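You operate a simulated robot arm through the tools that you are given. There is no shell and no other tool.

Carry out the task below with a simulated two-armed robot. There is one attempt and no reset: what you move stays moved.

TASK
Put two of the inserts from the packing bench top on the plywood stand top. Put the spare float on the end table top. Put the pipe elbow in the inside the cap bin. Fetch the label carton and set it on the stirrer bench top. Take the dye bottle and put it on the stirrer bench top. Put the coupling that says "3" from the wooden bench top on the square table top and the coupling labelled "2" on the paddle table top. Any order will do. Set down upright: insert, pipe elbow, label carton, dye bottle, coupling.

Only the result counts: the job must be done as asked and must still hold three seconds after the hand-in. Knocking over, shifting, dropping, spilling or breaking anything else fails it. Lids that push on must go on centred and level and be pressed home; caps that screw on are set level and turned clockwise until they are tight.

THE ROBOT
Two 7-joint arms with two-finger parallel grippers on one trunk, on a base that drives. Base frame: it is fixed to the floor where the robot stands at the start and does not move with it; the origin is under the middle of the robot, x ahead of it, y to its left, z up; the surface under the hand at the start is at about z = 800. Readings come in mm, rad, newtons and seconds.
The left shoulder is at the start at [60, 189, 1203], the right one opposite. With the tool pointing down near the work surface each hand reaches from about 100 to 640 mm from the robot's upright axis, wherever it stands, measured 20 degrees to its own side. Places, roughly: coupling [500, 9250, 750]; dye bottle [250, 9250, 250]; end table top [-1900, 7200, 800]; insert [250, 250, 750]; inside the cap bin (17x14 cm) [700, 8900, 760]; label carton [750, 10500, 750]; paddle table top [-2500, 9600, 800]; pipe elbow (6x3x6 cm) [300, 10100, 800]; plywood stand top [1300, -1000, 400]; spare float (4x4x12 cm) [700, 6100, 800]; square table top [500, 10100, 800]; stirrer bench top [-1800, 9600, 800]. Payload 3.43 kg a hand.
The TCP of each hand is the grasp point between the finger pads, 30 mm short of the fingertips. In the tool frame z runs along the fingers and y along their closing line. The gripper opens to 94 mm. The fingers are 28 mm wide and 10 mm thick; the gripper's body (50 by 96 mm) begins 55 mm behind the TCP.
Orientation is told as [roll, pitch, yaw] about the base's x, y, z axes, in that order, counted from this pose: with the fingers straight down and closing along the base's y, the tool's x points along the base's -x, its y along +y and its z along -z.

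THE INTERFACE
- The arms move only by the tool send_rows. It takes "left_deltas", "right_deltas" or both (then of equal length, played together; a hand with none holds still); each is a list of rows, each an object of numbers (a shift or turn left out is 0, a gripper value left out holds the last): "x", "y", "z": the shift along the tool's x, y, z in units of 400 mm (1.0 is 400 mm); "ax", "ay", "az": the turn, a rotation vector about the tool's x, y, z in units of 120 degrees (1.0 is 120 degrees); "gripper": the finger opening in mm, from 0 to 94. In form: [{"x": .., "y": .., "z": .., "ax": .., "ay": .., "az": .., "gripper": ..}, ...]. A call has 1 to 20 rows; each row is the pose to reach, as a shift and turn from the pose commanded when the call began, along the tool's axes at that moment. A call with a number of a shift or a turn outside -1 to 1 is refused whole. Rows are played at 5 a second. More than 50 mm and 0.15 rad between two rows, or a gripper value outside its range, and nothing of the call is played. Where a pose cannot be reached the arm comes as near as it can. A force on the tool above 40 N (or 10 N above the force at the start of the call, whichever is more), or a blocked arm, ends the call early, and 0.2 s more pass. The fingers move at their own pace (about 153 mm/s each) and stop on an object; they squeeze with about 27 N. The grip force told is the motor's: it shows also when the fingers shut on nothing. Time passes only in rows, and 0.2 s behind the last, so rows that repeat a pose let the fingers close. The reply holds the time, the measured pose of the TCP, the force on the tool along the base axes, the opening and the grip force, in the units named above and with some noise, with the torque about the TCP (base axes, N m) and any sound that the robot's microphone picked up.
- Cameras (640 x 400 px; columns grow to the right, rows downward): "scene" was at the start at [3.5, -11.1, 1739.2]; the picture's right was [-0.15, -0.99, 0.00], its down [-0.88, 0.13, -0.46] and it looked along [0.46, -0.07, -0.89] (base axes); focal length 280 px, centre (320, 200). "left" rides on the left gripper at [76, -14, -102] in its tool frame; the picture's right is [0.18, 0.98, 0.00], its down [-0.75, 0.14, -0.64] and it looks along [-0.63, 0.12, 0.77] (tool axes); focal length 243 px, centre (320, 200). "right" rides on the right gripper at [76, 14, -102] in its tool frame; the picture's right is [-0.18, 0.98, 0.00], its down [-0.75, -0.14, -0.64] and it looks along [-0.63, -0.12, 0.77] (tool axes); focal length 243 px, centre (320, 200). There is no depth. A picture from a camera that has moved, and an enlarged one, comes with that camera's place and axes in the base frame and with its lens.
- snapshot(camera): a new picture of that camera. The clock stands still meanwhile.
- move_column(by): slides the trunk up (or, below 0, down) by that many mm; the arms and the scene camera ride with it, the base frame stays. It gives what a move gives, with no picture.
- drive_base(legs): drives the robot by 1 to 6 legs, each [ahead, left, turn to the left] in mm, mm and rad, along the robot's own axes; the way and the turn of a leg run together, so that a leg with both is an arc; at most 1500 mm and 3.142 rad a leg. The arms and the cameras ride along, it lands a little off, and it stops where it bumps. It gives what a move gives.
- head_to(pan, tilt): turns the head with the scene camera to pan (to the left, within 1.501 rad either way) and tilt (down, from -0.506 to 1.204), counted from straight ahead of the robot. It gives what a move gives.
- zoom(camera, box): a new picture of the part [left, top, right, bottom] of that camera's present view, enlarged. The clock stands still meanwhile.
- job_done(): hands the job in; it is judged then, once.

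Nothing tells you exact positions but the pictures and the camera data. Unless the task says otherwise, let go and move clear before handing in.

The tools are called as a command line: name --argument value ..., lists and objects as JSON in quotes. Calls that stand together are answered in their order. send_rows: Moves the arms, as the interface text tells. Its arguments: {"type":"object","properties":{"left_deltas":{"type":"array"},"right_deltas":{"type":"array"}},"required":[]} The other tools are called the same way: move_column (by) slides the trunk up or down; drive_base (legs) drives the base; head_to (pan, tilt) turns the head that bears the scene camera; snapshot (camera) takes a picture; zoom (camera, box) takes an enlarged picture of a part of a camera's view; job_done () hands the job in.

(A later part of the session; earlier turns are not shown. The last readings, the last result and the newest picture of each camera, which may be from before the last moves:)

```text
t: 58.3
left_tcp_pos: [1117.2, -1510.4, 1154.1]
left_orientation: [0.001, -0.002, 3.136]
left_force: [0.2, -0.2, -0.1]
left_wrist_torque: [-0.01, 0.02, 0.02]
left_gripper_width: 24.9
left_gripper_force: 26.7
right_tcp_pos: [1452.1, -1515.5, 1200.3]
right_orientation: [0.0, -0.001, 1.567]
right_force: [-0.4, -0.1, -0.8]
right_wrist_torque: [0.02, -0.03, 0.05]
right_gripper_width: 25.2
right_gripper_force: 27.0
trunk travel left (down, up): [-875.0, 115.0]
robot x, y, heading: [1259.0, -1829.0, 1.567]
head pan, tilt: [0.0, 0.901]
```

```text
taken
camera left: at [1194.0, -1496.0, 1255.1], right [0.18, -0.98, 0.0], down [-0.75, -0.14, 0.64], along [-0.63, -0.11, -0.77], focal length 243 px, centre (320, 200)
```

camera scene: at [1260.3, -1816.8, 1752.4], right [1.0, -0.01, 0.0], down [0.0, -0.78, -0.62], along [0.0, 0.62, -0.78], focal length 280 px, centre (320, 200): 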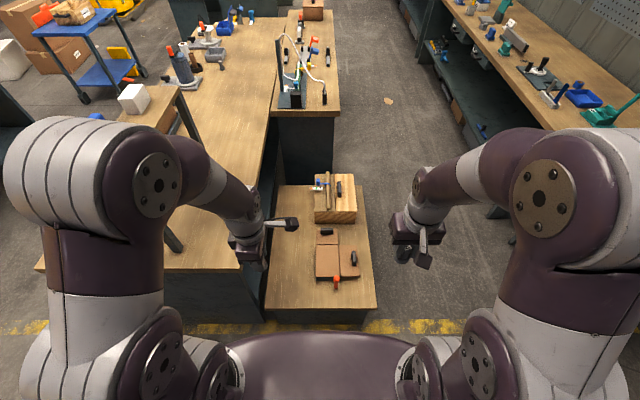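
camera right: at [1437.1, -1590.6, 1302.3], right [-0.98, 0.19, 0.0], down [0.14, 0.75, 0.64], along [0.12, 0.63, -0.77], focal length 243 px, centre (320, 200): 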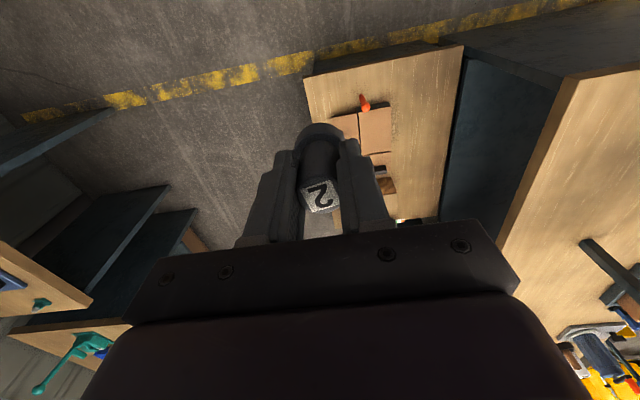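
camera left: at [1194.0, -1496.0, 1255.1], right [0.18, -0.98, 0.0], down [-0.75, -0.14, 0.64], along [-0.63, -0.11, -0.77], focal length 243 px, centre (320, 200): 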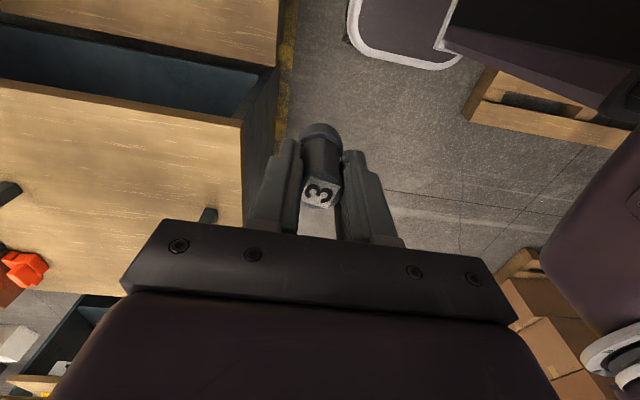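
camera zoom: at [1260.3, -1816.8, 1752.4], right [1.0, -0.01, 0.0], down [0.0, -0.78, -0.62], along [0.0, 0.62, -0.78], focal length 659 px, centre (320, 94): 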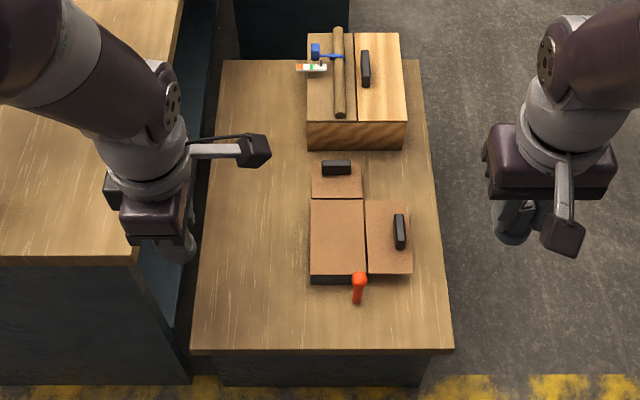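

I'll place both inserts on the free front-left of the stand. I shift right, turn a bit to the left so the left elbow keeps away from the bench, and lower the trunk.

drive_base --legs '[[70, -171, 0], [0, 0, 0.435]]'

move_column --by -400

head_to --pan 0.0 --tilt 1.0

snapshot --camera "scene"

```text
t: 61.1
left_tcp_pos: [1167.8, -1528.4, 1152.8]
left_orientation: [0.0, 0.001, -2.715]
left_force: [-0.1, 0.2, -0.7]
left_wrist_torque: [0.0, 0.01, -0.01]
left_gripper_width: 24.7
left_gripper_force: 26.9
right_tcp_pos: [1472.7, -1395.0, 1200.6]
right_orientation: [0.001, 0.002, 1.999]
right_force: [-0.1, -0.6, 0.3]
right_wrist_torque: [0.03, -0.01, 0.01]
right_gripper_width: 25.1
right_gripper_force: 27.3
trunk travel left (down, up): [-875.0, 115.0]
robot x, y, heading: [1433.8, -1758.3, 1.999]
head pan, tilt: [0.0, 0.901]
```

```text
t: 64.9
left_tcp_pos: [1165.7, -1530.9, 754.7]
left_orientation: [0.0, 0.001, -2.715]
left_force: [0.1, -0.1, 0.4]
left_wrist_torque: [0.0, 0.05, -0.02]
left_gripper_width: 24.7
left_gripper_force: 27.4
right_tcp_pos: [1472.7, -1394.1, 800.5]
right_orientation: [0.001, -0.001, 1.998]
right_force: [0.0, 0.0, -0.9]
right_wrist_torque: [0.0, -0.01, -0.01]
right_gripper_width: 25.1
right_gripper_force: 27.1
trunk travel left (down, up): [-475.0, 515.0]
robot x, y, heading: [1429.8, -1760.1, 1.999]
head pan, tilt: [0.0, 0.901]
```

```text
t: 65.6
left_tcp_pos: [1166.2, -1530.8, 755.0]
left_orientation: [0.001, 0.0, -2.715]
left_force: [0.0, 0.7, 0.0]
left_wrist_torque: [-0.01, -0.01, 0.01]
left_gripper_width: 24.9
left_gripper_force: 27.1
right_tcp_pos: [1472.9, -1395.7, 800.2]
right_orientation: [-0.001, -0.001, 1.999]
right_force: [0.2, 0.0, -0.9]
right_wrist_torque: [0.0, 0.0, -0.01]
right_gripper_width: 24.9
right_gripper_force: 27.4
trunk travel left (down, up): [-475.0, 515.0]
robot x, y, heading: [1427.4, -1762.2, 2.0]
head pan, tilt: [0.0, 1.0]
```

```text
taken
camera scene: at [1425.8, -1754.5, 1345.1], right [0.91, 0.41, 0.0], down [0.35, -0.77, -0.54], along [-0.22, 0.49, -0.84], focal length 280 px, centre (320, 200)
```

scene: 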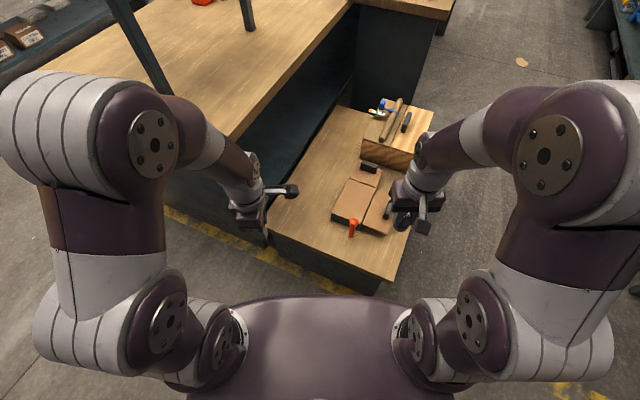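

The free front-left part of the stand spans about x 1020–1240, y -1390 to -1200. I extend the left hand over (1130,-1310) and come down partway to check with its camera.

send_rows --left_deltas '[{"x": 0.0245, "y": -0.09}, {"x": 0.049, "y": -0.18}, {"x": 0.0735, "y": -0.27}, {"x": 0.098, "y": -0.36}, {"x": 0.1225, "y": -0.45}, {"x": 0.147, "y": -0.54}, {"x": 0.147, "y": -0.54, "z": 0.1}, {"x": 0.147, "y": -0.54, "z": 0.2}, {"x": 0.147, "y": -0.54, "z": 0.3}, {"x": 0.147, "y": -0.54, "z": 0.4}, {"x": 0.147, "y": -0.54, "z": 0.5}]'

snapshot --camera "left"

snapshot --camera "scene"

```text
t: 68.0
left_tcp_pos: [1129.8, -1308.8, 554.3]
left_orientation: [-0.002, 0.002, -2.716]
left_force: [-0.4, -0.6, -0.2]
left_wrist_torque: [0.02, 0.01, -0.03]
left_gripper_width: 24.6
left_gripper_force: 27.4
right_tcp_pos: [1472.1, -1393.5, 800.6]
right_orientation: [-0.002, 0.0, 2.0]
right_force: [1.0, -0.5, -0.8]
right_wrist_torque: [-0.01, 0.0, -0.01]
right_gripper_width: 25.1
right_gripper_force: 26.7
trunk travel left (down, up): [-475.0, 515.0]
robot x, y, heading: [1429.5, -1761.9, 1.999]
head pan, tilt: [0.0, 1.0]
```

```text
taken
camera left: at [1193.6, -1264.3, 655.3], right [0.57, -0.82, 0.0], down [-0.63, -0.44, 0.64], along [-0.53, -0.37, -0.77], focal length 243 px, centre (320, 200)
```

left: 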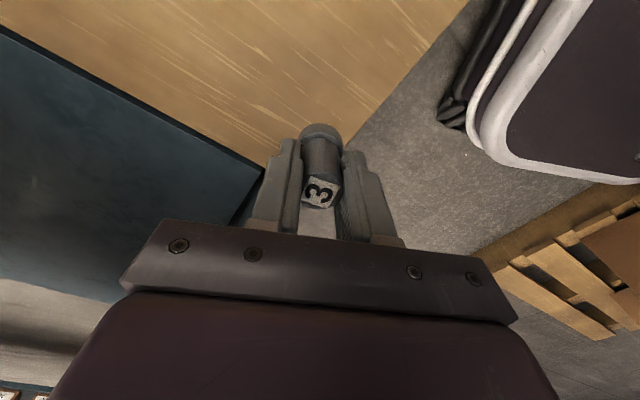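

```text
taken
camera scene: at [1425.4, -1753.9, 1345.1], right [0.91, 0.41, 0.0], down [0.35, -0.77, -0.54], along [-0.22, 0.49, -0.84], focal length 280 px, centre (320, 200)
```

scene: 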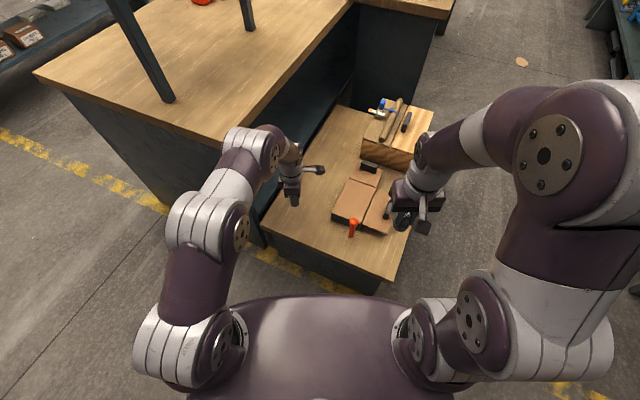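

The left hand is over free plywood about 60 mm inside the front edge. I lower toward the surface in steps and watch the force.

send_rows --left_deltas '[{"z": 0.08}, {"z": 0.15}, {"z": 0.2}, {"z": 0.235}, {"z": 0.245}, {"z": 0.245}]'

snapshot --camera "left"

```text
t: 69.4
left_tcp_pos: [1131.1, -1309.2, 456.2]
left_orientation: [-0.001, 0.0, -2.714]
left_force: [0.1, 0.0, 0.7]
left_wrist_torque: [0.02, 0.02, -0.03]
left_gripper_width: 24.8
left_gripper_force: 26.9
right_tcp_pos: [1471.9, -1395.1, 799.5]
right_orientation: [0.001, 0.0, 1.998]
right_force: [-0.1, -0.2, -1.2]
right_wrist_torque: [-0.01, 0.04, -0.02]
right_gripper_width: 25.3
right_gripper_force: 26.9
trunk travel left (down, up): [-475.0, 515.0]
robot x, y, heading: [1428.0, -1762.3, 1.996]
head pan, tilt: [0.0, 1.0]
```

```text
taken
camera left: at [1194.2, -1264.3, 557.2], right [0.57, -0.82, 0.0], down [-0.63, -0.44, 0.64], along [-0.53, -0.37, -0.77], focal length 243 px, centre (320, 200)
```

left: 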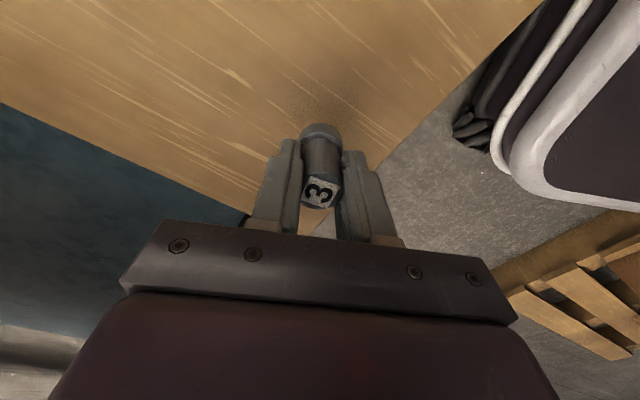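

No contact yet; comparing views puts the stand's top nearer z≈360–380. I continue down in small steps.

send_rows --left_deltas '[{"z": 0.01}, {"z": 0.02}, {"z": 0.03}, {"z": 0.04}, {"z": 0.04}]'

snapshot --camera "left"

```text
t: 70.6
left_tcp_pos: [1131.5, -1309.0, 439.2]
left_orientation: [0.0, -0.001, -2.716]
left_force: [-0.4, 0.2, -0.9]
left_wrist_torque: [-0.02, -0.01, 0.0]
left_gripper_width: 24.8
left_gripper_force: 26.6
right_tcp_pos: [1472.5, -1395.7, 801.4]
right_orientation: [-0.001, 0.001, 2.0]
right_force: [0.4, -0.4, -0.8]
right_wrist_torque: [0.01, -0.02, 0.04]
right_gripper_width: 24.9
right_gripper_force: 26.9
trunk travel left (down, up): [-475.0, 515.0]
robot x, y, heading: [1433.0, -1760.6, 1.997]
head pan, tilt: [0.0, 1.0]
```

```text
taken
camera left: at [1194.5, -1264.4, 540.8], right [0.57, -0.82, 0.0], down [-0.63, -0.44, 0.64], along [-0.53, -0.37, -0.77], focal length 243 px, centre (320, 200)
```

left: 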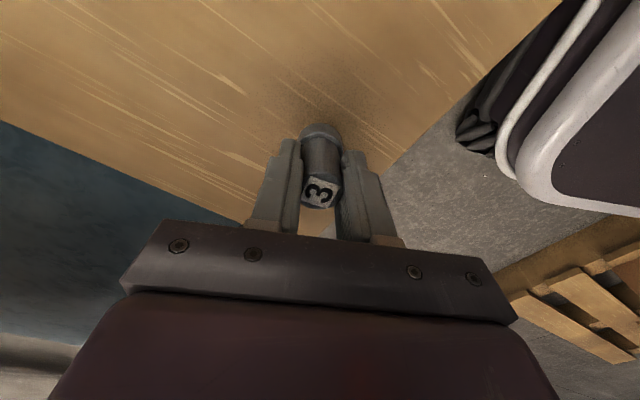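

Still free; I keep going down.

send_rows --left_deltas '[{"z": 0.01}, {"z": 0.02}, {"z": 0.03}, {"z": 0.04}, {"z": 0.04}]'

zoom --camera "left" --box '[220, 60, 420, 220]'

```text
t: 71.8
left_tcp_pos: [1132.0, -1308.4, 424.0]
left_orientation: [-0.003, -0.001, -2.715]
left_force: [-0.5, 0.2, -1.2]
left_wrist_torque: [0.01, 0.03, 0.0]
left_gripper_width: 24.8
left_gripper_force: 26.5
right_tcp_pos: [1473.1, -1394.5, 800.0]
right_orientation: [0.001, 0.0, 1.998]
right_force: [-0.6, 0.1, -0.6]
right_wrist_torque: [-0.04, 0.01, -0.01]
right_gripper_width: 24.9
right_gripper_force: 27.0
trunk travel left (down, up): [-475.0, 515.0]
robot x, y, heading: [1430.1, -1762.9, 1.994]
head pan, tilt: [0.0, 1.0]
```

```text
2.50 times, centred on (320, 140) of left
camera zoom: at [1194.0, -1264.0, 525.1], right [0.57, -0.82, 0.0], down [-0.63, -0.44, 0.64], along [-0.53, -0.37, -0.77], focal length 606 px, centre (320, 350)
```

zoom: 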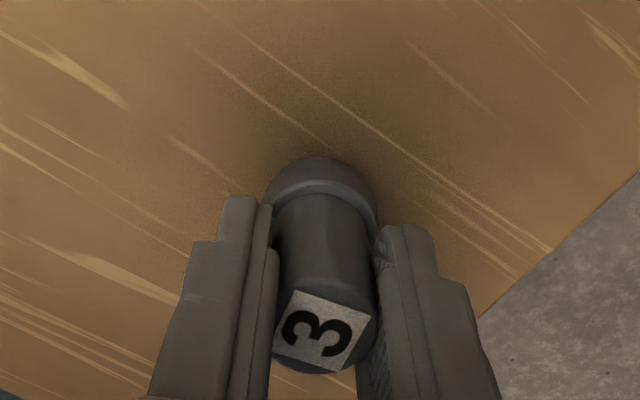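

Contact shadow is close under the insert; a few more millimetres.

send_rows --left_deltas '[{"z": 0.006}, {"z": 0.012}, {"z": 0.018}, {"z": 0.018}]'

send_rows --left_deltas '[{"z": 0.006}, {"z": 0.0125}, {"z": 0.0125}]'

```text
t: 72.8
left_tcp_pos: [1129.7, -1308.7, 416.7]
left_orientation: [0.001, 0.001, -2.715]
left_force: [-0.3, 0.0, 0.6]
left_wrist_torque: [-0.04, 0.01, 0.01]
left_gripper_width: 25.2
left_gripper_force: 27.0
right_tcp_pos: [1472.7, -1395.1, 799.8]
right_orientation: [0.001, 0.0, 1.996]
right_force: [0.5, 0.3, -0.3]
right_wrist_torque: [0.04, 0.0, -0.02]
right_gripper_width: 25.0
right_gripper_force: 26.4
trunk travel left (down, up): [-475.0, 515.0]
robot x, y, heading: [1429.8, -1760.9, 1.995]
head pan, tilt: [0.0, 1.0]
```

```text
t: 73.6
left_tcp_pos: [1130.9, -1309.0, 414.8]
left_orientation: [-0.003, 0.0, -2.714]
left_force: [-2.8, -4.6, 19.5]
left_wrist_torque: [-0.26, 0.11, 0.03]
left_gripper_width: 24.9
left_gripper_force: 26.9
right_tcp_pos: [1472.8, -1396.3, 801.4]
right_orientation: [0.001, -0.003, 1.999]
right_force: [0.2, 0.1, 0.4]
right_wrist_torque: [0.02, -0.02, 0.02]
right_gripper_width: 24.9
right_gripper_force: 27.0
trunk travel left (down, up): [-475.0, 515.0]
robot x, y, heading: [1429.6, -1762.0, 2.0]
head pan, tilt: [0.0, 1.0]
```

Contact: the insert stands on the plywood at TCP z≈415. I ease off slightly, open, and rise straight up.

send_rows --left_deltas '[{"z": -0.005}, {"z": -0.005, "gripper": 40}, {"z": -0.005, "gripper": 60}, {"z": -0.005, "gripper": 60}, {"z": -0.05}, {"z": -0.12}, {"z": -0.22}, {"z": -0.32}, {"z": -0.42}]'

snapshot --camera "left"

snapshot --camera "scene"

```text
t: 75.6
left_tcp_pos: [1130.1, -1310.8, 580.2]
left_orientation: [0.0, 0.0, -2.716]
left_force: [-0.5, -1.1, -0.4]
left_wrist_torque: [0.03, 0.01, 0.02]
left_gripper_width: 60.0
left_gripper_force: 0.1
right_tcp_pos: [1472.6, -1394.3, 800.7]
right_orientation: [0.001, 0.0, 1.998]
right_force: [0.1, -0.2, -0.3]
right_wrist_torque: [0.01, 0.0, 0.03]
right_gripper_width: 25.2
right_gripper_force: 26.9
trunk travel left (down, up): [-475.0, 515.0]
robot x, y, heading: [1431.4, -1762.4, 1.998]
head pan, tilt: [0.0, 1.0]
```

```text
taken
camera left: at [1193.7, -1266.0, 681.0], right [0.57, -0.82, 0.0], down [-0.63, -0.44, 0.64], along [-0.53, -0.37, -0.77], focal length 243 px, centre (320, 200)
```

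left: 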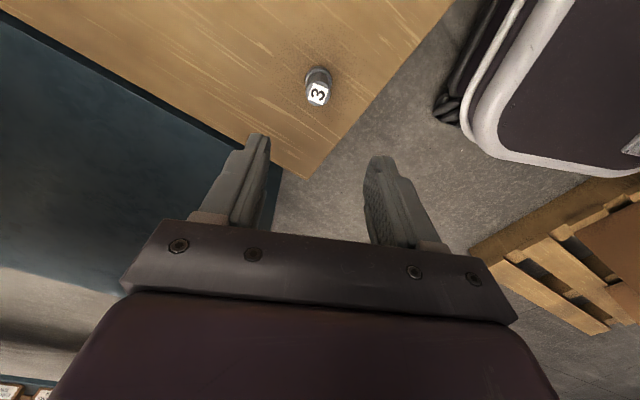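

```text
taken
camera scene: at [1426.2, -1755.1, 1345.0], right [0.91, 0.41, 0.0], down [0.35, -0.77, -0.54], along [-0.22, 0.49, -0.84], focal length 280 px, centre (320, 200)
```

scene: 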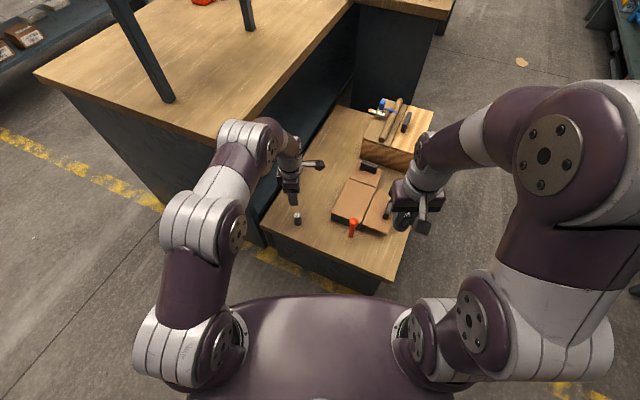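

Insert "3" stands upright on the stand. Now I withdraw the left hand and bring the right hand with "2" over (1235,-1320).

send_rows --left_deltas '[{"z": -0.1}, {"z": -0.2}, {"z": -0.3}, {"z": -0.4}, {"z": -0.44}, {"x": -0.0245, "y": 0.09, "z": -0.44}, {"x": -0.049, "y": 0.18, "z": -0.44}, {"x": -0.0735, "y": 0.27, "z": -0.44}, {"x": -0.098, "y": 0.36, "z": -0.44}, {"x": -0.1225, "y": 0.45, "z": -0.44}, {"x": -0.147, "y": 0.54, "z": -0.44}]'

send_rows --right_deltas '[{"x": -0.069, "y": 0.077}, {"x": -0.139, "y": 0.154}, {"x": -0.208, "y": 0.231}, {"x": -0.277, "y": 0.309}, {"x": -0.347, "y": 0.386}, {"x": -0.416, "y": 0.463}, {"x": -0.416, "y": 0.463, "z": 0.1}, {"x": -0.416, "y": 0.463, "z": 0.2}, {"x": -0.416, "y": 0.463, "z": 0.3}, {"x": -0.416, "y": 0.463, "z": 0.4}, {"x": -0.416, "y": 0.463, "z": 0.5}, {"x": -0.416, "y": 0.463, "z": 0.6}, {"x": -0.416, "y": 0.463, "z": 0.68}]'

snapshot --camera "right"

snapshot --camera "scene"

```text
t: 78.0
left_tcp_pos: [1166.7, -1531.7, 754.8]
left_orientation: [-0.001, 0.001, -2.716]
left_force: [0.1, 0.0, -0.3]
left_wrist_torque: [0.02, -0.02, -0.01]
left_gripper_width: 60.0
left_gripper_force: 0.1
right_tcp_pos: [1472.8, -1395.6, 801.5]
right_orientation: [0.0, 0.002, 1.999]
right_force: [-0.3, -0.2, -0.9]
right_wrist_torque: [0.02, -0.03, -0.03]
right_gripper_width: 24.8
right_gripper_force: 27.3
trunk travel left (down, up): [-475.0, 515.0]
robot x, y, heading: [1431.4, -1762.9, 1.993]
head pan, tilt: [0.0, 1.0]
```

```text
t: 80.8
left_tcp_pos: [1166.1, -1530.5, 755.0]
left_orientation: [0.0, -0.001, -2.716]
left_force: [-1.5, -0.4, 0.0]
left_wrist_torque: [0.03, 0.02, 0.0]
left_gripper_width: 60.0
left_gripper_force: 0.1
right_tcp_pos: [1235.2, -1320.3, 527.6]
right_orientation: [0.0, 0.002, 2.0]
right_force: [0.5, -0.1, -0.8]
right_wrist_torque: [0.01, -0.01, -0.01]
right_gripper_width: 25.0
right_gripper_force: 26.9
trunk travel left (down, up): [-475.0, 515.0]
robot x, y, heading: [1428.5, -1764.9, 1.996]
head pan, tilt: [0.0, 1.0]
```

```text
taken
camera right: at [1252.7, -1394.3, 629.8], right [-0.97, -0.24, 0.0], down [-0.18, 0.74, 0.64], along [-0.15, 0.62, -0.77], focal length 243 px, centre (320, 200)
```

right: 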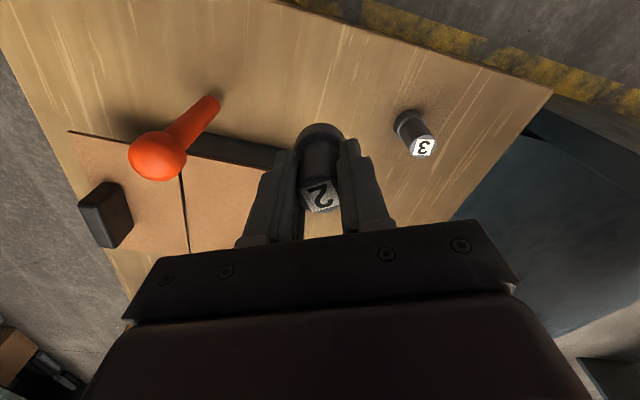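

```text
taken
camera scene: at [1425.6, -1754.2, 1345.1], right [0.91, 0.41, 0.0], down [0.35, -0.77, -0.54], along [-0.22, 0.49, -0.84], focal length 280 px, centre (320, 200)
```

scene: 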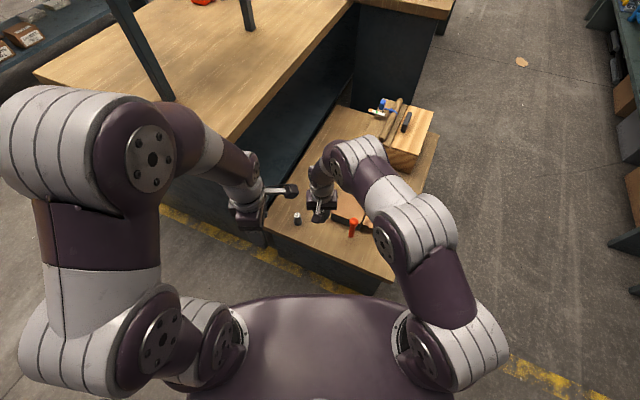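

The spot under "2" is free plywood between the orange tool and insert "3". I lower it to just above the surface, then the last millimetres.

send_rows --right_deltas '[{"z": 0.08}, {"z": 0.16}, {"z": 0.22}, {"z": 0.26}, {"z": 0.274}, {"z": 0.274}]'

send_rows --right_deltas '[{"z": 0.006}, {"z": 0.012}, {"z": 0.012}]'

```text
t: 82.2
left_tcp_pos: [1165.8, -1529.9, 755.6]
left_orientation: [0.0, 0.0, -2.715]
left_force: [-0.3, -0.5, -0.5]
left_wrist_torque: [-0.02, 0.02, 0.0]
left_gripper_width: 59.9
left_gripper_force: 0.1
right_tcp_pos: [1234.6, -1320.8, 419.1]
right_orientation: [0.001, 0.0, 2.001]
right_force: [-0.1, -0.2, -1.0]
right_wrist_torque: [-0.05, -0.07, 0.0]
right_gripper_width: 24.8
right_gripper_force: 27.2
trunk travel left (down, up): [-475.0, 515.0]
robot x, y, heading: [1427.4, -1760.0, 1.996]
head pan, tilt: [0.0, 1.0]
```

```text
t: 83.0
left_tcp_pos: [1165.6, -1529.6, 755.9]
left_orientation: [-0.001, 0.0, -2.716]
left_force: [-0.4, 0.2, -0.4]
left_wrist_torque: [-0.03, 0.0, 0.02]
left_gripper_width: 60.2
left_gripper_force: 0.0
right_tcp_pos: [1234.6, -1320.1, 413.6]
right_orientation: [-0.001, 0.0, 1.997]
right_force: [0.3, -0.8, -0.8]
right_wrist_torque: [-0.01, 0.02, -0.01]
right_gripper_width: 24.8
right_gripper_force: 27.4
trunk travel left (down, up): [-475.0, 515.0]
robot x, y, heading: [1428.3, -1758.3, 2.0]
head pan, tilt: [0.0, 1.0]
```

send_rows --right_deltas '[{"z": 0.005}, {"z": 0.008}, {"z": 0.008}]'

```text
t: 83.8
left_tcp_pos: [1165.9, -1530.5, 755.9]
left_orientation: [-0.001, 0.0, -2.714]
left_force: [-0.4, 0.8, -0.6]
left_wrist_torque: [0.0, 0.01, 0.02]
left_gripper_width: 59.9
left_gripper_force: 0.1
right_tcp_pos: [1235.0, -1319.7, 412.9]
right_orientation: [0.001, -0.004, 1.998]
right_force: [4.0, -1.3, 16.8]
right_wrist_torque: [-0.23, -0.25, 0.03]
right_gripper_width: 25.0
right_gripper_force: 27.2
trunk travel left (down, up): [-475.0, 515.0]
robot x, y, heading: [1428.8, -1762.0, 1.996]
head pan, tilt: [0.0, 1.0]
```

Contact of about 17 N: "2" stands on the plywood. I ease off, open, and rise.

send_rows --right_deltas '[{"z": -0.005}, {"z": -0.005, "gripper": 40}, {"z": -0.005, "gripper": 60}, {"z": -0.005, "gripper": 60}, {"z": -0.05}, {"z": -0.12}, {"z": -0.22}, {"z": -0.32}, {"z": -0.42}, {"z": -0.52}, {"z": -0.62}, {"z": -0.72}, {"z": -0.82}, {"z": -0.92}]'

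snapshot --camera "right"

snapshot --camera "scene"

```text
t: 86.8
left_tcp_pos: [1166.3, -1530.4, 755.0]
left_orientation: [0.0, 0.0, -2.716]
left_force: [-0.9, 0.1, -0.3]
left_wrist_torque: [0.01, 0.04, -0.01]
left_gripper_width: 60.3
left_gripper_force: 0.1
right_tcp_pos: [1235.4, -1319.3, 779.5]
right_orientation: [0.0, -0.001, 1.998]
right_force: [-0.5, -0.8, 0.6]
right_wrist_torque: [0.02, -0.04, 0.01]
right_gripper_width: 60.0
right_gripper_force: 0.1
trunk travel left (down, up): [-475.0, 515.0]
robot x, y, heading: [1432.7, -1762.6, 1.993]
head pan, tilt: [0.0, 1.0]
```

```text
taken
camera right: at [1253.0, -1393.9, 881.6], right [-0.97, -0.24, 0.0], down [-0.18, 0.74, 0.64], along [-0.15, 0.62, -0.77], focal length 243 px, centre (320, 200)
```

right: 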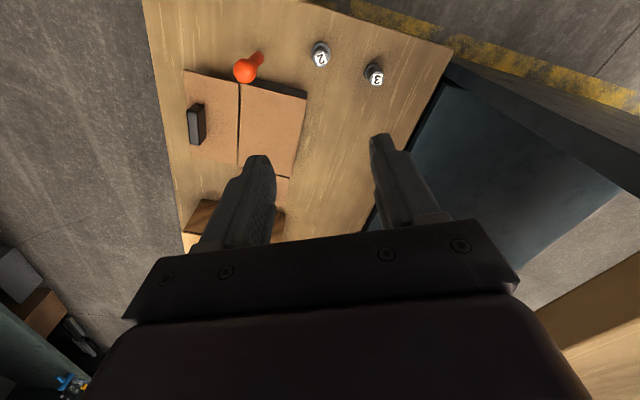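

```text
taken
camera scene: at [1426.0, -1755.1, 1345.0], right [0.91, 0.41, 0.0], down [0.35, -0.77, -0.54], along [-0.22, 0.49, -0.84], focal length 280 px, centre (320, 200)
```

scene: 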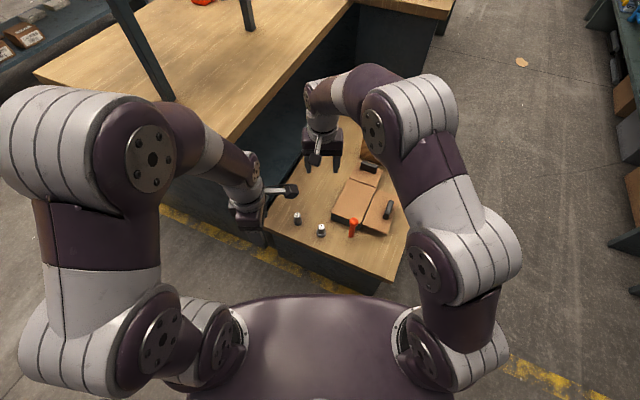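

Both inserts stand on the plywood. I retract the right hand, turn the left gripper back, and raise the trunk before driving off.

send_rows --left_deltas '[{"az": 0.068}, {"az": 0.136}, {"az": 0.204}, {"az": 0.272}, {"az": 0.34}, {"az": 0.408}, {"az": 0.476}, {"az": 0.544}, {"az": 0.612}, {"az": 0.68}, {"az": 0.75}]' --right_deltas '[{"z": -0.05}, {"x": 0.069, "y": -0.077, "z": -0.05}, {"x": 0.139, "y": -0.154, "z": -0.05}, {"x": 0.208, "y": -0.231, "z": -0.05}, {"x": 0.277, "y": -0.309, "z": -0.05}, {"x": 0.347, "y": -0.386, "z": -0.05}, {"x": 0.416, "y": -0.463, "z": -0.05}, {"x": 0.416, "y": -0.463, "z": -0.05}, {"x": 0.416, "y": -0.463, "z": -0.05}, {"x": 0.416, "y": -0.463, "z": -0.05}, {"x": 0.416, "y": -0.463, "z": -0.05}]'

zoom --camera "scene" --box '[240, 140, 420, 300]'

move_column --by 400

drive_base --legs '[[0, 0, -0.425], [60, -270, 0]]'

head_to --pan -0.3 --tilt 0.6

snapshot --camera "scene"

```text
t: 89.2
left_tcp_pos: [1166.5, -1530.3, 756.8]
left_orientation: [0.001, -0.001, 1.997]
left_force: [0.0, 0.3, -0.4]
left_wrist_torque: [0.0, 0.03, 0.0]
left_gripper_width: 60.1
left_gripper_force: 0.1
right_tcp_pos: [1472.5, -1396.2, 797.9]
right_orientation: [0.0, -0.001, 1.999]
right_force: [-0.8, -0.7, -0.4]
right_wrist_torque: [0.03, 0.02, 0.01]
right_gripper_width: 60.0
right_gripper_force: 0.0
trunk travel left (down, up): [-475.0, 515.0]
robot x, y, heading: [1428.5, -1761.6, 1.995]
head pan, tilt: [0.0, 1.0]
```

```text
2.50 times, centred on (330, 220) of scene
camera zoom: at [1425.9, -1754.7, 1345.1], right [0.91, 0.41, 0.0], down [0.35, -0.77, -0.54], along [-0.22, 0.49, -0.84], focal length 700 px, centre (295, 150)
```

zoom: 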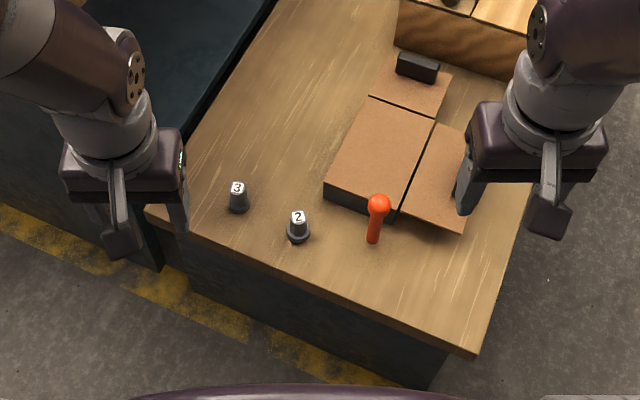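

```text
t: 93.0
left_tcp_pos: [1166.7, -1530.6, 1156.6]
left_orientation: [0.0, -0.001, 1.996]
left_force: [0.7, -0.1, 1.2]
left_wrist_torque: [-0.02, -0.02, 0.02]
left_gripper_width: 60.0
left_gripper_force: 0.0
right_tcp_pos: [1471.1, -1394.9, 1199.0]
right_orientation: [0.0, 0.0, 2.0]
right_force: [0.4, -0.3, -0.1]
right_wrist_torque: [0.0, 0.02, 0.03]
right_gripper_width: 60.3
right_gripper_force: 0.1
trunk travel left (down, up): [-875.0, 115.0]
robot x, y, heading: [1428.7, -1762.0, 1.997]
head pan, tilt: [0.0, 1.0]
```

```text
t: 96.2
left_tcp_pos: [1554.4, -1382.0, 1156.3]
left_orientation: [-0.003, -0.001, 1.573]
left_force: [0.4, -0.2, -0.6]
left_wrist_torque: [0.0, -0.01, 0.01]
left_gripper_width: 60.0
left_gripper_force: 0.0
right_tcp_pos: [1889.1, -1383.8, 1199.0]
right_orientation: [-0.001, -0.001, 1.573]
right_force: [-1.2, 0.4, -0.6]
right_wrist_torque: [0.0, 0.0, 0.01]
right_gripper_width: 59.8
right_gripper_force: 0.0
trunk travel left (down, up): [-875.0, 115.0]
robot x, y, heading: [1704.4, -1701.1, 1.571]
head pan, tilt: [0.0, 1.0]
```

```text
t: 97.1
left_tcp_pos: [1555.9, -1381.7, 1156.3]
left_orientation: [0.002, 0.0, 1.575]
left_force: [0.4, 0.2, 0.2]
left_wrist_torque: [0.01, -0.04, 0.02]
left_gripper_width: 60.2
left_gripper_force: 0.1
right_tcp_pos: [1890.2, -1384.4, 1198.2]
right_orientation: [0.001, 0.001, 1.574]
right_force: [-0.6, -1.1, 0.0]
right_wrist_torque: [0.0, -0.01, 0.0]
right_gripper_width: 60.2
right_gripper_force: 0.0
trunk travel left (down, up): [-875.0, 115.0]
robot x, y, heading: [1701.0, -1702.3, 1.578]
head pan, tilt: [-0.3, 0.6]
```

```text
taken
camera scene: at [1728.0, -1677.8, 1777.0], right [0.96, -0.29, 0.0], down [-0.17, -0.54, -0.82], along [0.24, 0.79, -0.57], focal length 280 px, centre (320, 200)
```

scene: 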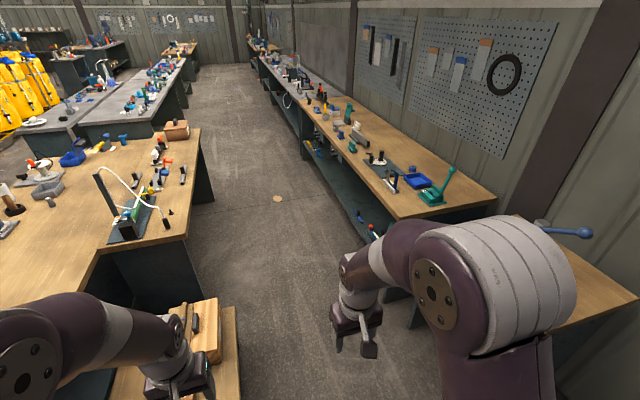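

The right-hand aisle is open all the way north; there is one small brown spot on the floor that I want to identify before driving over it.

zoom --camera "scene" --box '[240, 170, 320, 220]'

zoom --camera "scene" --box '[0, 0, 320, 200]'

```text
8.00 times, centred on (280, 195) of scene
camera zoom: at [1728.0, -1677.8, 1777.0], right [0.96, -0.29, 0.0], down [-0.17, -0.54, -0.82], along [0.24, 0.79, -0.57], focal length 2241 px, centre (640, 240)
```

zoom: 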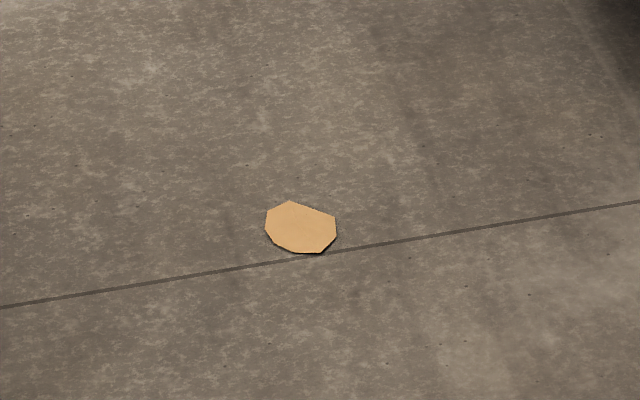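

```text
2.00 times, centred on (160, 100) of scene
camera zoom: at [1728.0, -1677.8, 1777.0], right [0.96, -0.29, 0.0], down [-0.17, -0.54, -0.82], along [0.24, 0.79, -0.57], focal length 560 px, centre (640, 400)
```

zoom: 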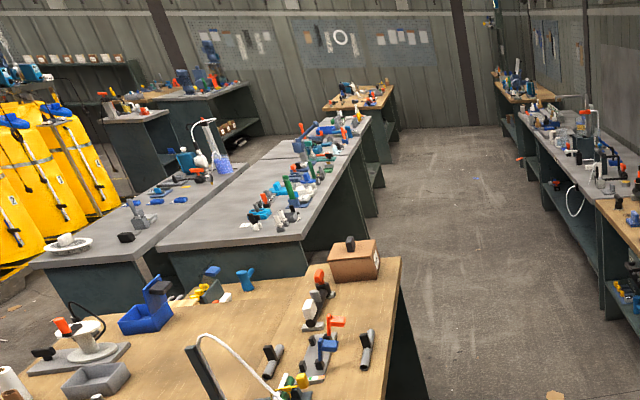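

It is only a flat scrap of paper on the floor. I drive up the aisle in the middle toward the far end.

drive_base --legs '[[400, -335, 0], [1500, 0, 0], [1400, 0, 0], [1200, 200, 0]]'

head_to --pan 0.2 --tilt 0.35

snapshot --camera "scene"

```text
t: 119.5
left_tcp_pos: [1717.7, 3120.7, 1155.3]
left_orientation: [0.0, 0.001, 1.566]
left_force: [-0.4, 0.2, 0.0]
left_wrist_torque: [0.01, 0.01, 0.01]
left_gripper_width: 60.2
left_gripper_force: 0.0
right_tcp_pos: [2052.6, 3115.6, 1198.9]
right_orientation: [0.0, -0.001, 1.566]
right_force: [0.7, 1.0, 0.9]
right_wrist_torque: [0.02, 0.0, -0.02]
right_gripper_width: 60.2
right_gripper_force: 0.0
trunk travel left (down, up): [-875.0, 115.0]
robot x, y, heading: [1860.3, 2803.2, 1.565]
head pan, tilt: [-0.3, 0.6]
```

```text
t: 120.4
left_tcp_pos: [1718.4, 3121.0, 1155.5]
left_orientation: [0.001, 0.0, 1.566]
left_force: [0.2, 0.9, -0.8]
left_wrist_torque: [0.0, 0.0, -0.03]
left_gripper_width: 60.0
left_gripper_force: 0.0
right_tcp_pos: [2052.5, 3116.2, 1197.1]
right_orientation: [0.0, 0.0, 1.566]
right_force: [0.2, -0.6, 0.0]
right_wrist_torque: [0.01, -0.01, 0.02]
right_gripper_width: 59.7
right_gripper_force: 0.1
trunk travel left (down, up): [-875.0, 115.0]
robot x, y, heading: [1862.4, 2805.2, 1.569]
head pan, tilt: [0.201, 0.351]
```

```text
taken
camera scene: at [1842.3, 2830.3, 1799.8], right [0.98, 0.19, 0.0], down [0.07, -0.34, -0.94], along [-0.18, 0.92, -0.34], focal length 280 px, centre (320, 200)
```

scene: 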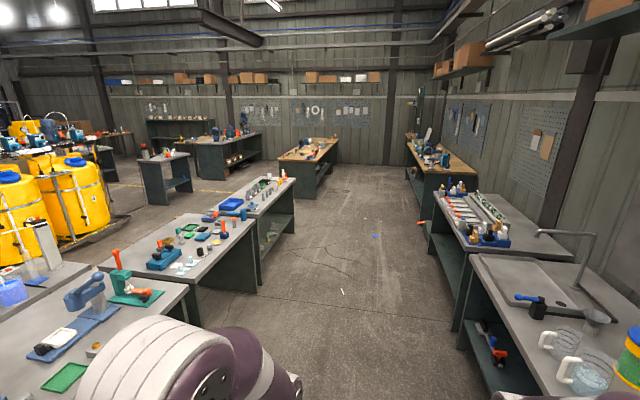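

I can see the grey table carrying small parts near (690,6000), where the spare float should be, and a wooden bench beyond near (480,9000). I zoom in on both.

zoom --camera "scene" --box '[200, 165, 320, 240]'

zoom --camera "scene" --box '[260, 120, 360, 183]'

zoom --camera "scene" --box '[90, 90, 270, 200]'

```text
5.33 times, centred on (260, 202) of scene
camera zoom: at [1842.3, 2830.3, 1799.8], right [0.98, 0.19, 0.0], down [0.07, -0.34, -0.94], along [-0.18, 0.92, -0.34], focal length 1494 px, centre (640, 187)
```

zoom: 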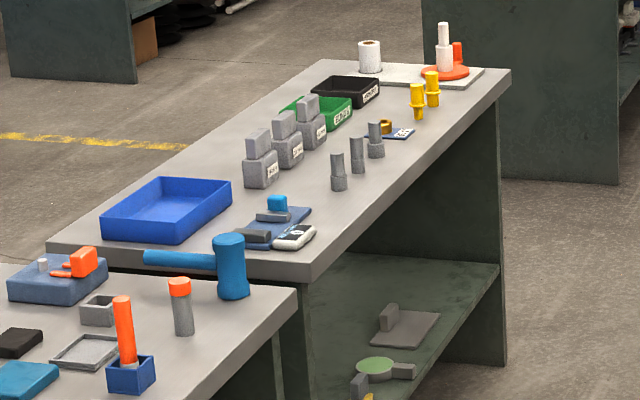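

```text
6.35 times, centred on (310, 152) of scene
camera zoom: at [1842.3, 2830.3, 1799.8], right [0.98, 0.19, 0.0], down [0.07, -0.34, -0.94], along [-0.18, 0.92, -0.34], focal length 1779 px, centre (384, 508)
```

zoom: 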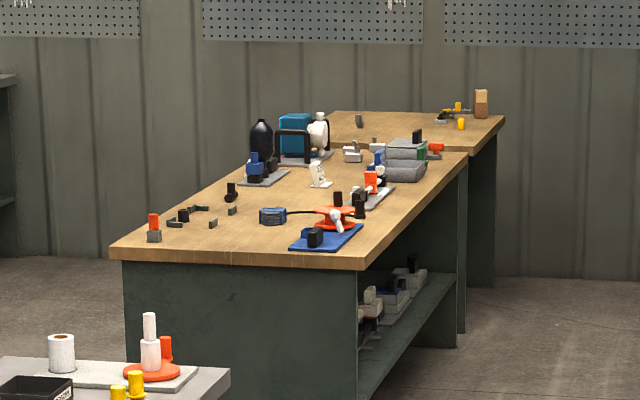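

```text
3.56 times, centred on (180, 145) of scene
camera zoom: at [1842.3, 2830.3, 1799.8], right [0.98, 0.19, 0.0], down [0.07, -0.34, -0.94], along [-0.18, 0.92, -0.34], focal length 996 px, centre (818, 396)
```

zoom: 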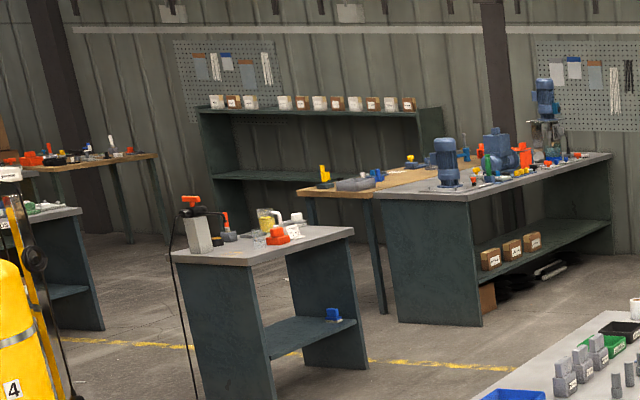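

The float should be among the parts at the far end of the grey table (x 335–835, y 5043–6305). I drive up the aisle and face the table from its right side.

drive_base --legs '[[1500, -80, 0], [1300, 0, 0], [0, 0, 1.571], [500, -450, 0]]'

head_to --pan 0.0 --tilt 0.7

snapshot --camera "scene"

```text
refused: leg 1 is longer than a leg can be; nothing moved
```

```text
t: 121.2
left_tcp_pos: [1718.0, 3121.7, 1156.3]
left_orientation: [-0.001, 0.002, 1.566]
left_force: [0.3, 0.5, -1.1]
left_wrist_torque: [0.01, 0.01, 0.01]
left_gripper_width: 60.3
left_gripper_force: 0.1
right_tcp_pos: [2051.8, 3115.6, 1198.5]
right_orientation: [0.0, 0.0, 1.565]
right_force: [-0.1, 0.5, 0.3]
right_wrist_torque: [0.02, -0.01, 0.0]
right_gripper_width: 60.1
right_gripper_force: 0.0
trunk travel left (down, up): [-875.0, 115.0]
robot x, y, heading: [1859.5, 2798.7, 1.564]
head pan, tilt: [0.0, 0.7]
```

```text
taken
camera scene: at [1860.7, 2824.0, 1768.5], right [1.0, 0.0, 0.0], down [0.0, -0.64, -0.77], along [0.0, 0.77, -0.64], focal length 280 px, centre (320, 200)
```

scene: 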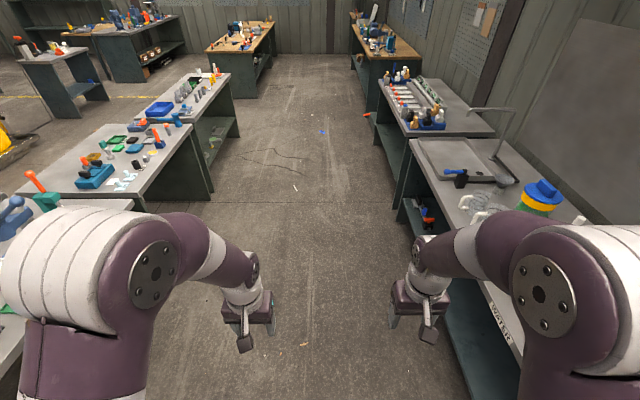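

The leg was slightly too long; I split the drive into shorter legs.

drive_base --legs '[[1400, -80, 0], [1400, 0, 0], [0, 0, 1.571], [500, -450, 0]]'

snapshot --camera "scene"

```text
t: 142.0
left_tcp_pos: [1147.9, 5919.0, 1155.0]
left_orientation: [0.0, -0.001, 3.127]
left_force: [0.4, 0.5, 0.2]
left_wrist_torque: [-0.01, 0.0, 0.02]
left_gripper_width: 59.7
left_gripper_force: 0.1
right_tcp_pos: [1155.9, 6252.3, 1198.8]
right_orientation: [0.0, -0.001, 3.128]
right_force: [-0.5, 1.5, 0.0]
right_wrist_torque: [0.0, 0.02, 0.0]
right_gripper_width: 60.2
right_gripper_force: 0.1
trunk travel left (down, up): [-875.0, 115.0]
robot x, y, heading: [1468.1, 6058.5, 3.13]
head pan, tilt: [0.0, 0.7]
```

```text
taken
camera scene: at [1444.1, 6056.3, 1768.5], right [0.01, 1.0, 0.0], down [0.64, -0.01, -0.77], along [-0.77, 0.01, -0.64], focal length 280 px, centre (320, 200)
```

scene: 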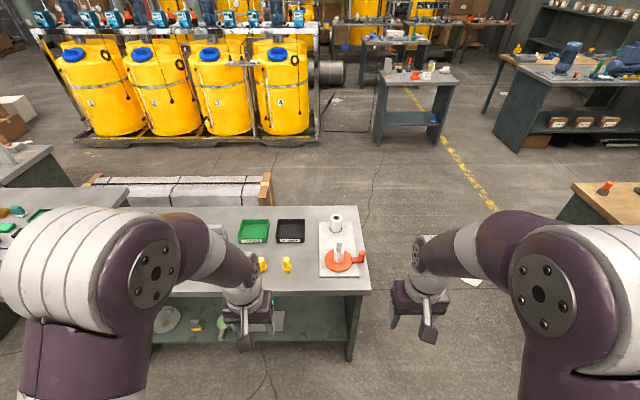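

zoom --camera "scene" --box '[200, 190, 400, 310]'

zoom --camera "scene" --box '[340, 30, 640, 200]'

snapshot --camera "left"

```text
3.20 times, centred on (300, 250) of scene
camera zoom: at [1444.1, 6056.3, 1768.5], right [0.01, 1.0, 0.0], down [0.64, -0.01, -0.77], along [-0.77, 0.01, -0.64], focal length 896 px, centre (384, 40)
```

zoom: 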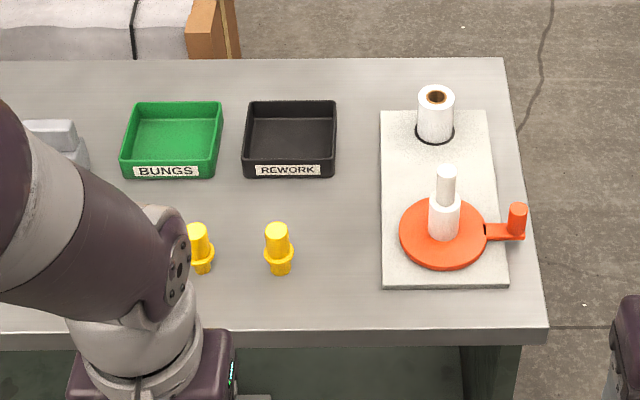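

```text
2.13 times, centred on (490, 115) of scene
camera zoom: at [1444.1, 6056.3, 1768.5], right [0.01, 1.0, 0.0], down [0.64, -0.01, -0.77], along [-0.77, 0.01, -0.64], focal length 598 px, centre (-43, 381)
```

zoom: 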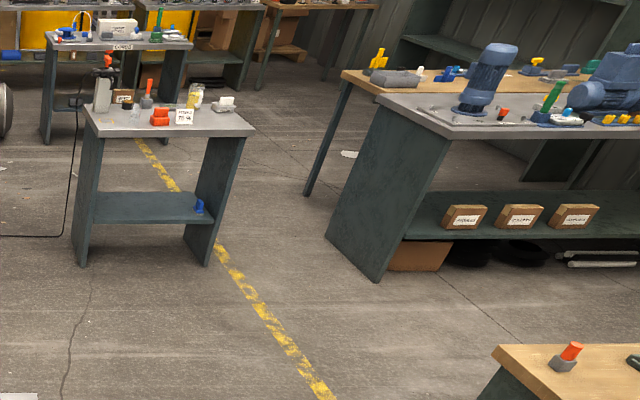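

```text
taken
camera left: at [1223.3, 5932.0, 1256.7], right [0.17, -0.99, 0.0], down [-0.76, -0.13, 0.64], along [-0.63, -0.11, -0.77], focal length 243 px, centre (320, 200)
```

left: 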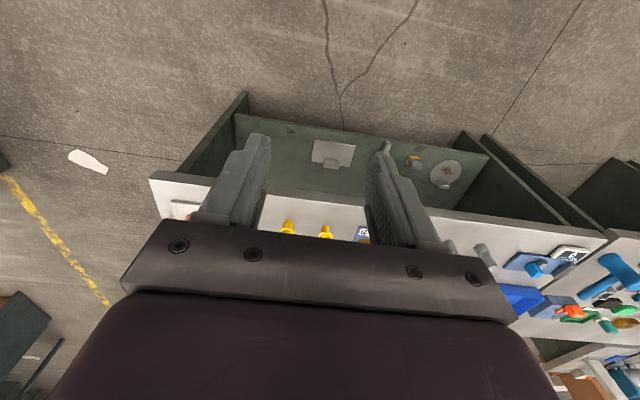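

The white two-step peg on the orange disc at about (700,6143) matches the spare float's place; the small grey table with the sprayer at (-1750,7150) is the end table. I move closer and look with the right wrist camera.

drive_base --legs '[[260, 0, 0]]'

send_rows --right_deltas '[{"x": -0.09, "gripper": 80}, {"x": -0.18}, {"x": -0.27}, {"x": -0.3}]'

snapshot --camera "right"

snapshot --camera "scene"

```text
t: 143.8
left_tcp_pos: [888.9, 5923.0, 1157.0]
left_orientation: [0.0, -0.003, 3.126]
left_force: [0.5, 0.4, 0.5]
left_wrist_torque: [0.02, 0.02, 0.01]
left_gripper_width: 60.1
left_gripper_force: 0.1
right_tcp_pos: [898.4, 6257.7, 1198.1]
right_orientation: [0.0, -0.002, 3.125]
right_force: [0.0, -0.2, 0.2]
right_wrist_torque: [0.02, 0.03, -0.02]
right_gripper_width: 60.0
right_gripper_force: 0.1
trunk travel left (down, up): [-875.0, 115.0]
robot x, y, heading: [1210.5, 6062.9, 3.125]
head pan, tilt: [0.0, 0.7]
```

```text
t: 144.8
left_tcp_pos: [887.7, 5924.2, 1156.2]
left_orientation: [0.0, 0.001, 3.126]
left_force: [-0.1, 0.1, 0.2]
left_wrist_torque: [0.0, -0.02, 0.03]
left_gripper_width: 60.0
left_gripper_force: 0.0
right_tcp_pos: [776.7, 6258.9, 1198.0]
right_orientation: [-0.001, 0.0, 3.126]
right_force: [0.2, -0.3, 0.5]
right_wrist_torque: [0.0, 0.0, 0.02]
right_gripper_width: 80.1
right_gripper_force: 0.1
trunk travel left (down, up): [-875.0, 115.0]
robot x, y, heading: [1213.1, 6061.2, 3.131]
head pan, tilt: [0.0, 0.7]
```

```text
taken
camera right: at [851.3, 6244.3, 1299.5], right [-0.2, -0.98, 0.0], down [-0.75, 0.15, 0.64], along [-0.63, 0.13, -0.77], focal length 243 px, centre (320, 200)
```

right: 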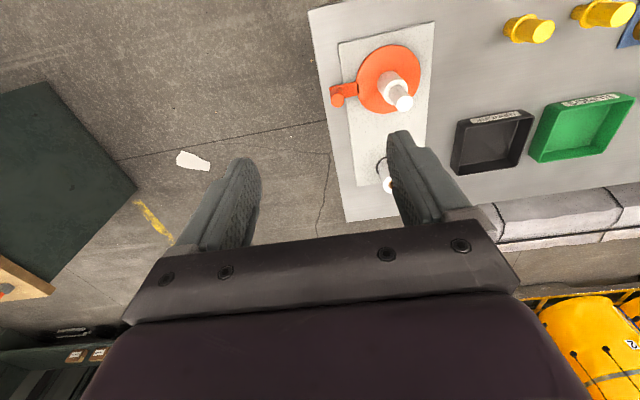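

```text
taken
camera scene: at [1184.8, 6061.0, 1768.5], right [0.02, 1.0, 0.0], down [0.64, -0.01, -0.76], along [-0.76, 0.01, -0.64], focal length 280 px, centre (320, 200)
```

scene: 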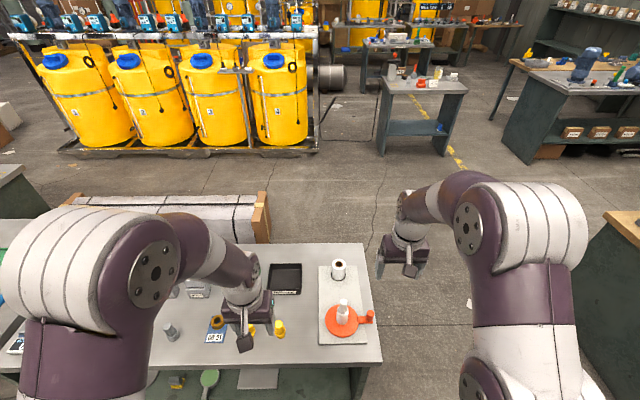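

zoom --camera "right" --box '[300, 0, 460, 120]'

zoom --camera "scene" --box '[280, 240, 400, 360]'

```text
3.33 times, centred on (380, 60) of right
camera zoom: at [851.3, 6244.3, 1299.5], right [-0.2, -0.98, 0.0], down [-0.75, 0.15, 0.64], along [-0.63, 0.13, -0.77], focal length 809 px, centre (120, 667)
```

zoom: 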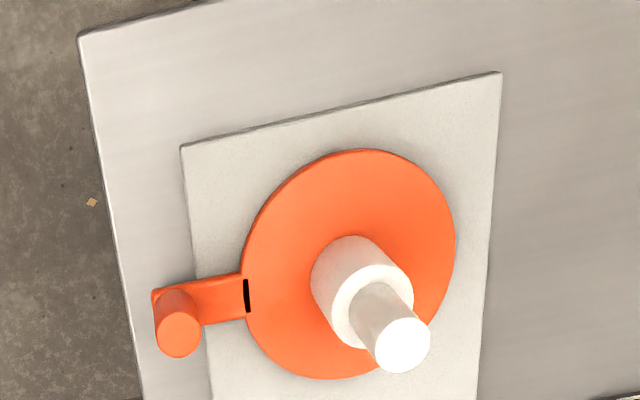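

```text
3.33 times, centred on (340, 300) of scene
camera zoom: at [1184.8, 6061.0, 1768.5], right [0.02, 1.0, 0.0], down [0.64, -0.01, -0.76], along [-0.76, 0.01, -0.64], focal length 934 px, centre (253, -133)
```

zoom: 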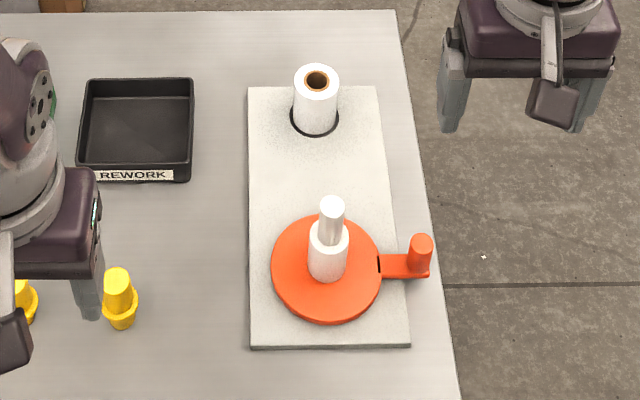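

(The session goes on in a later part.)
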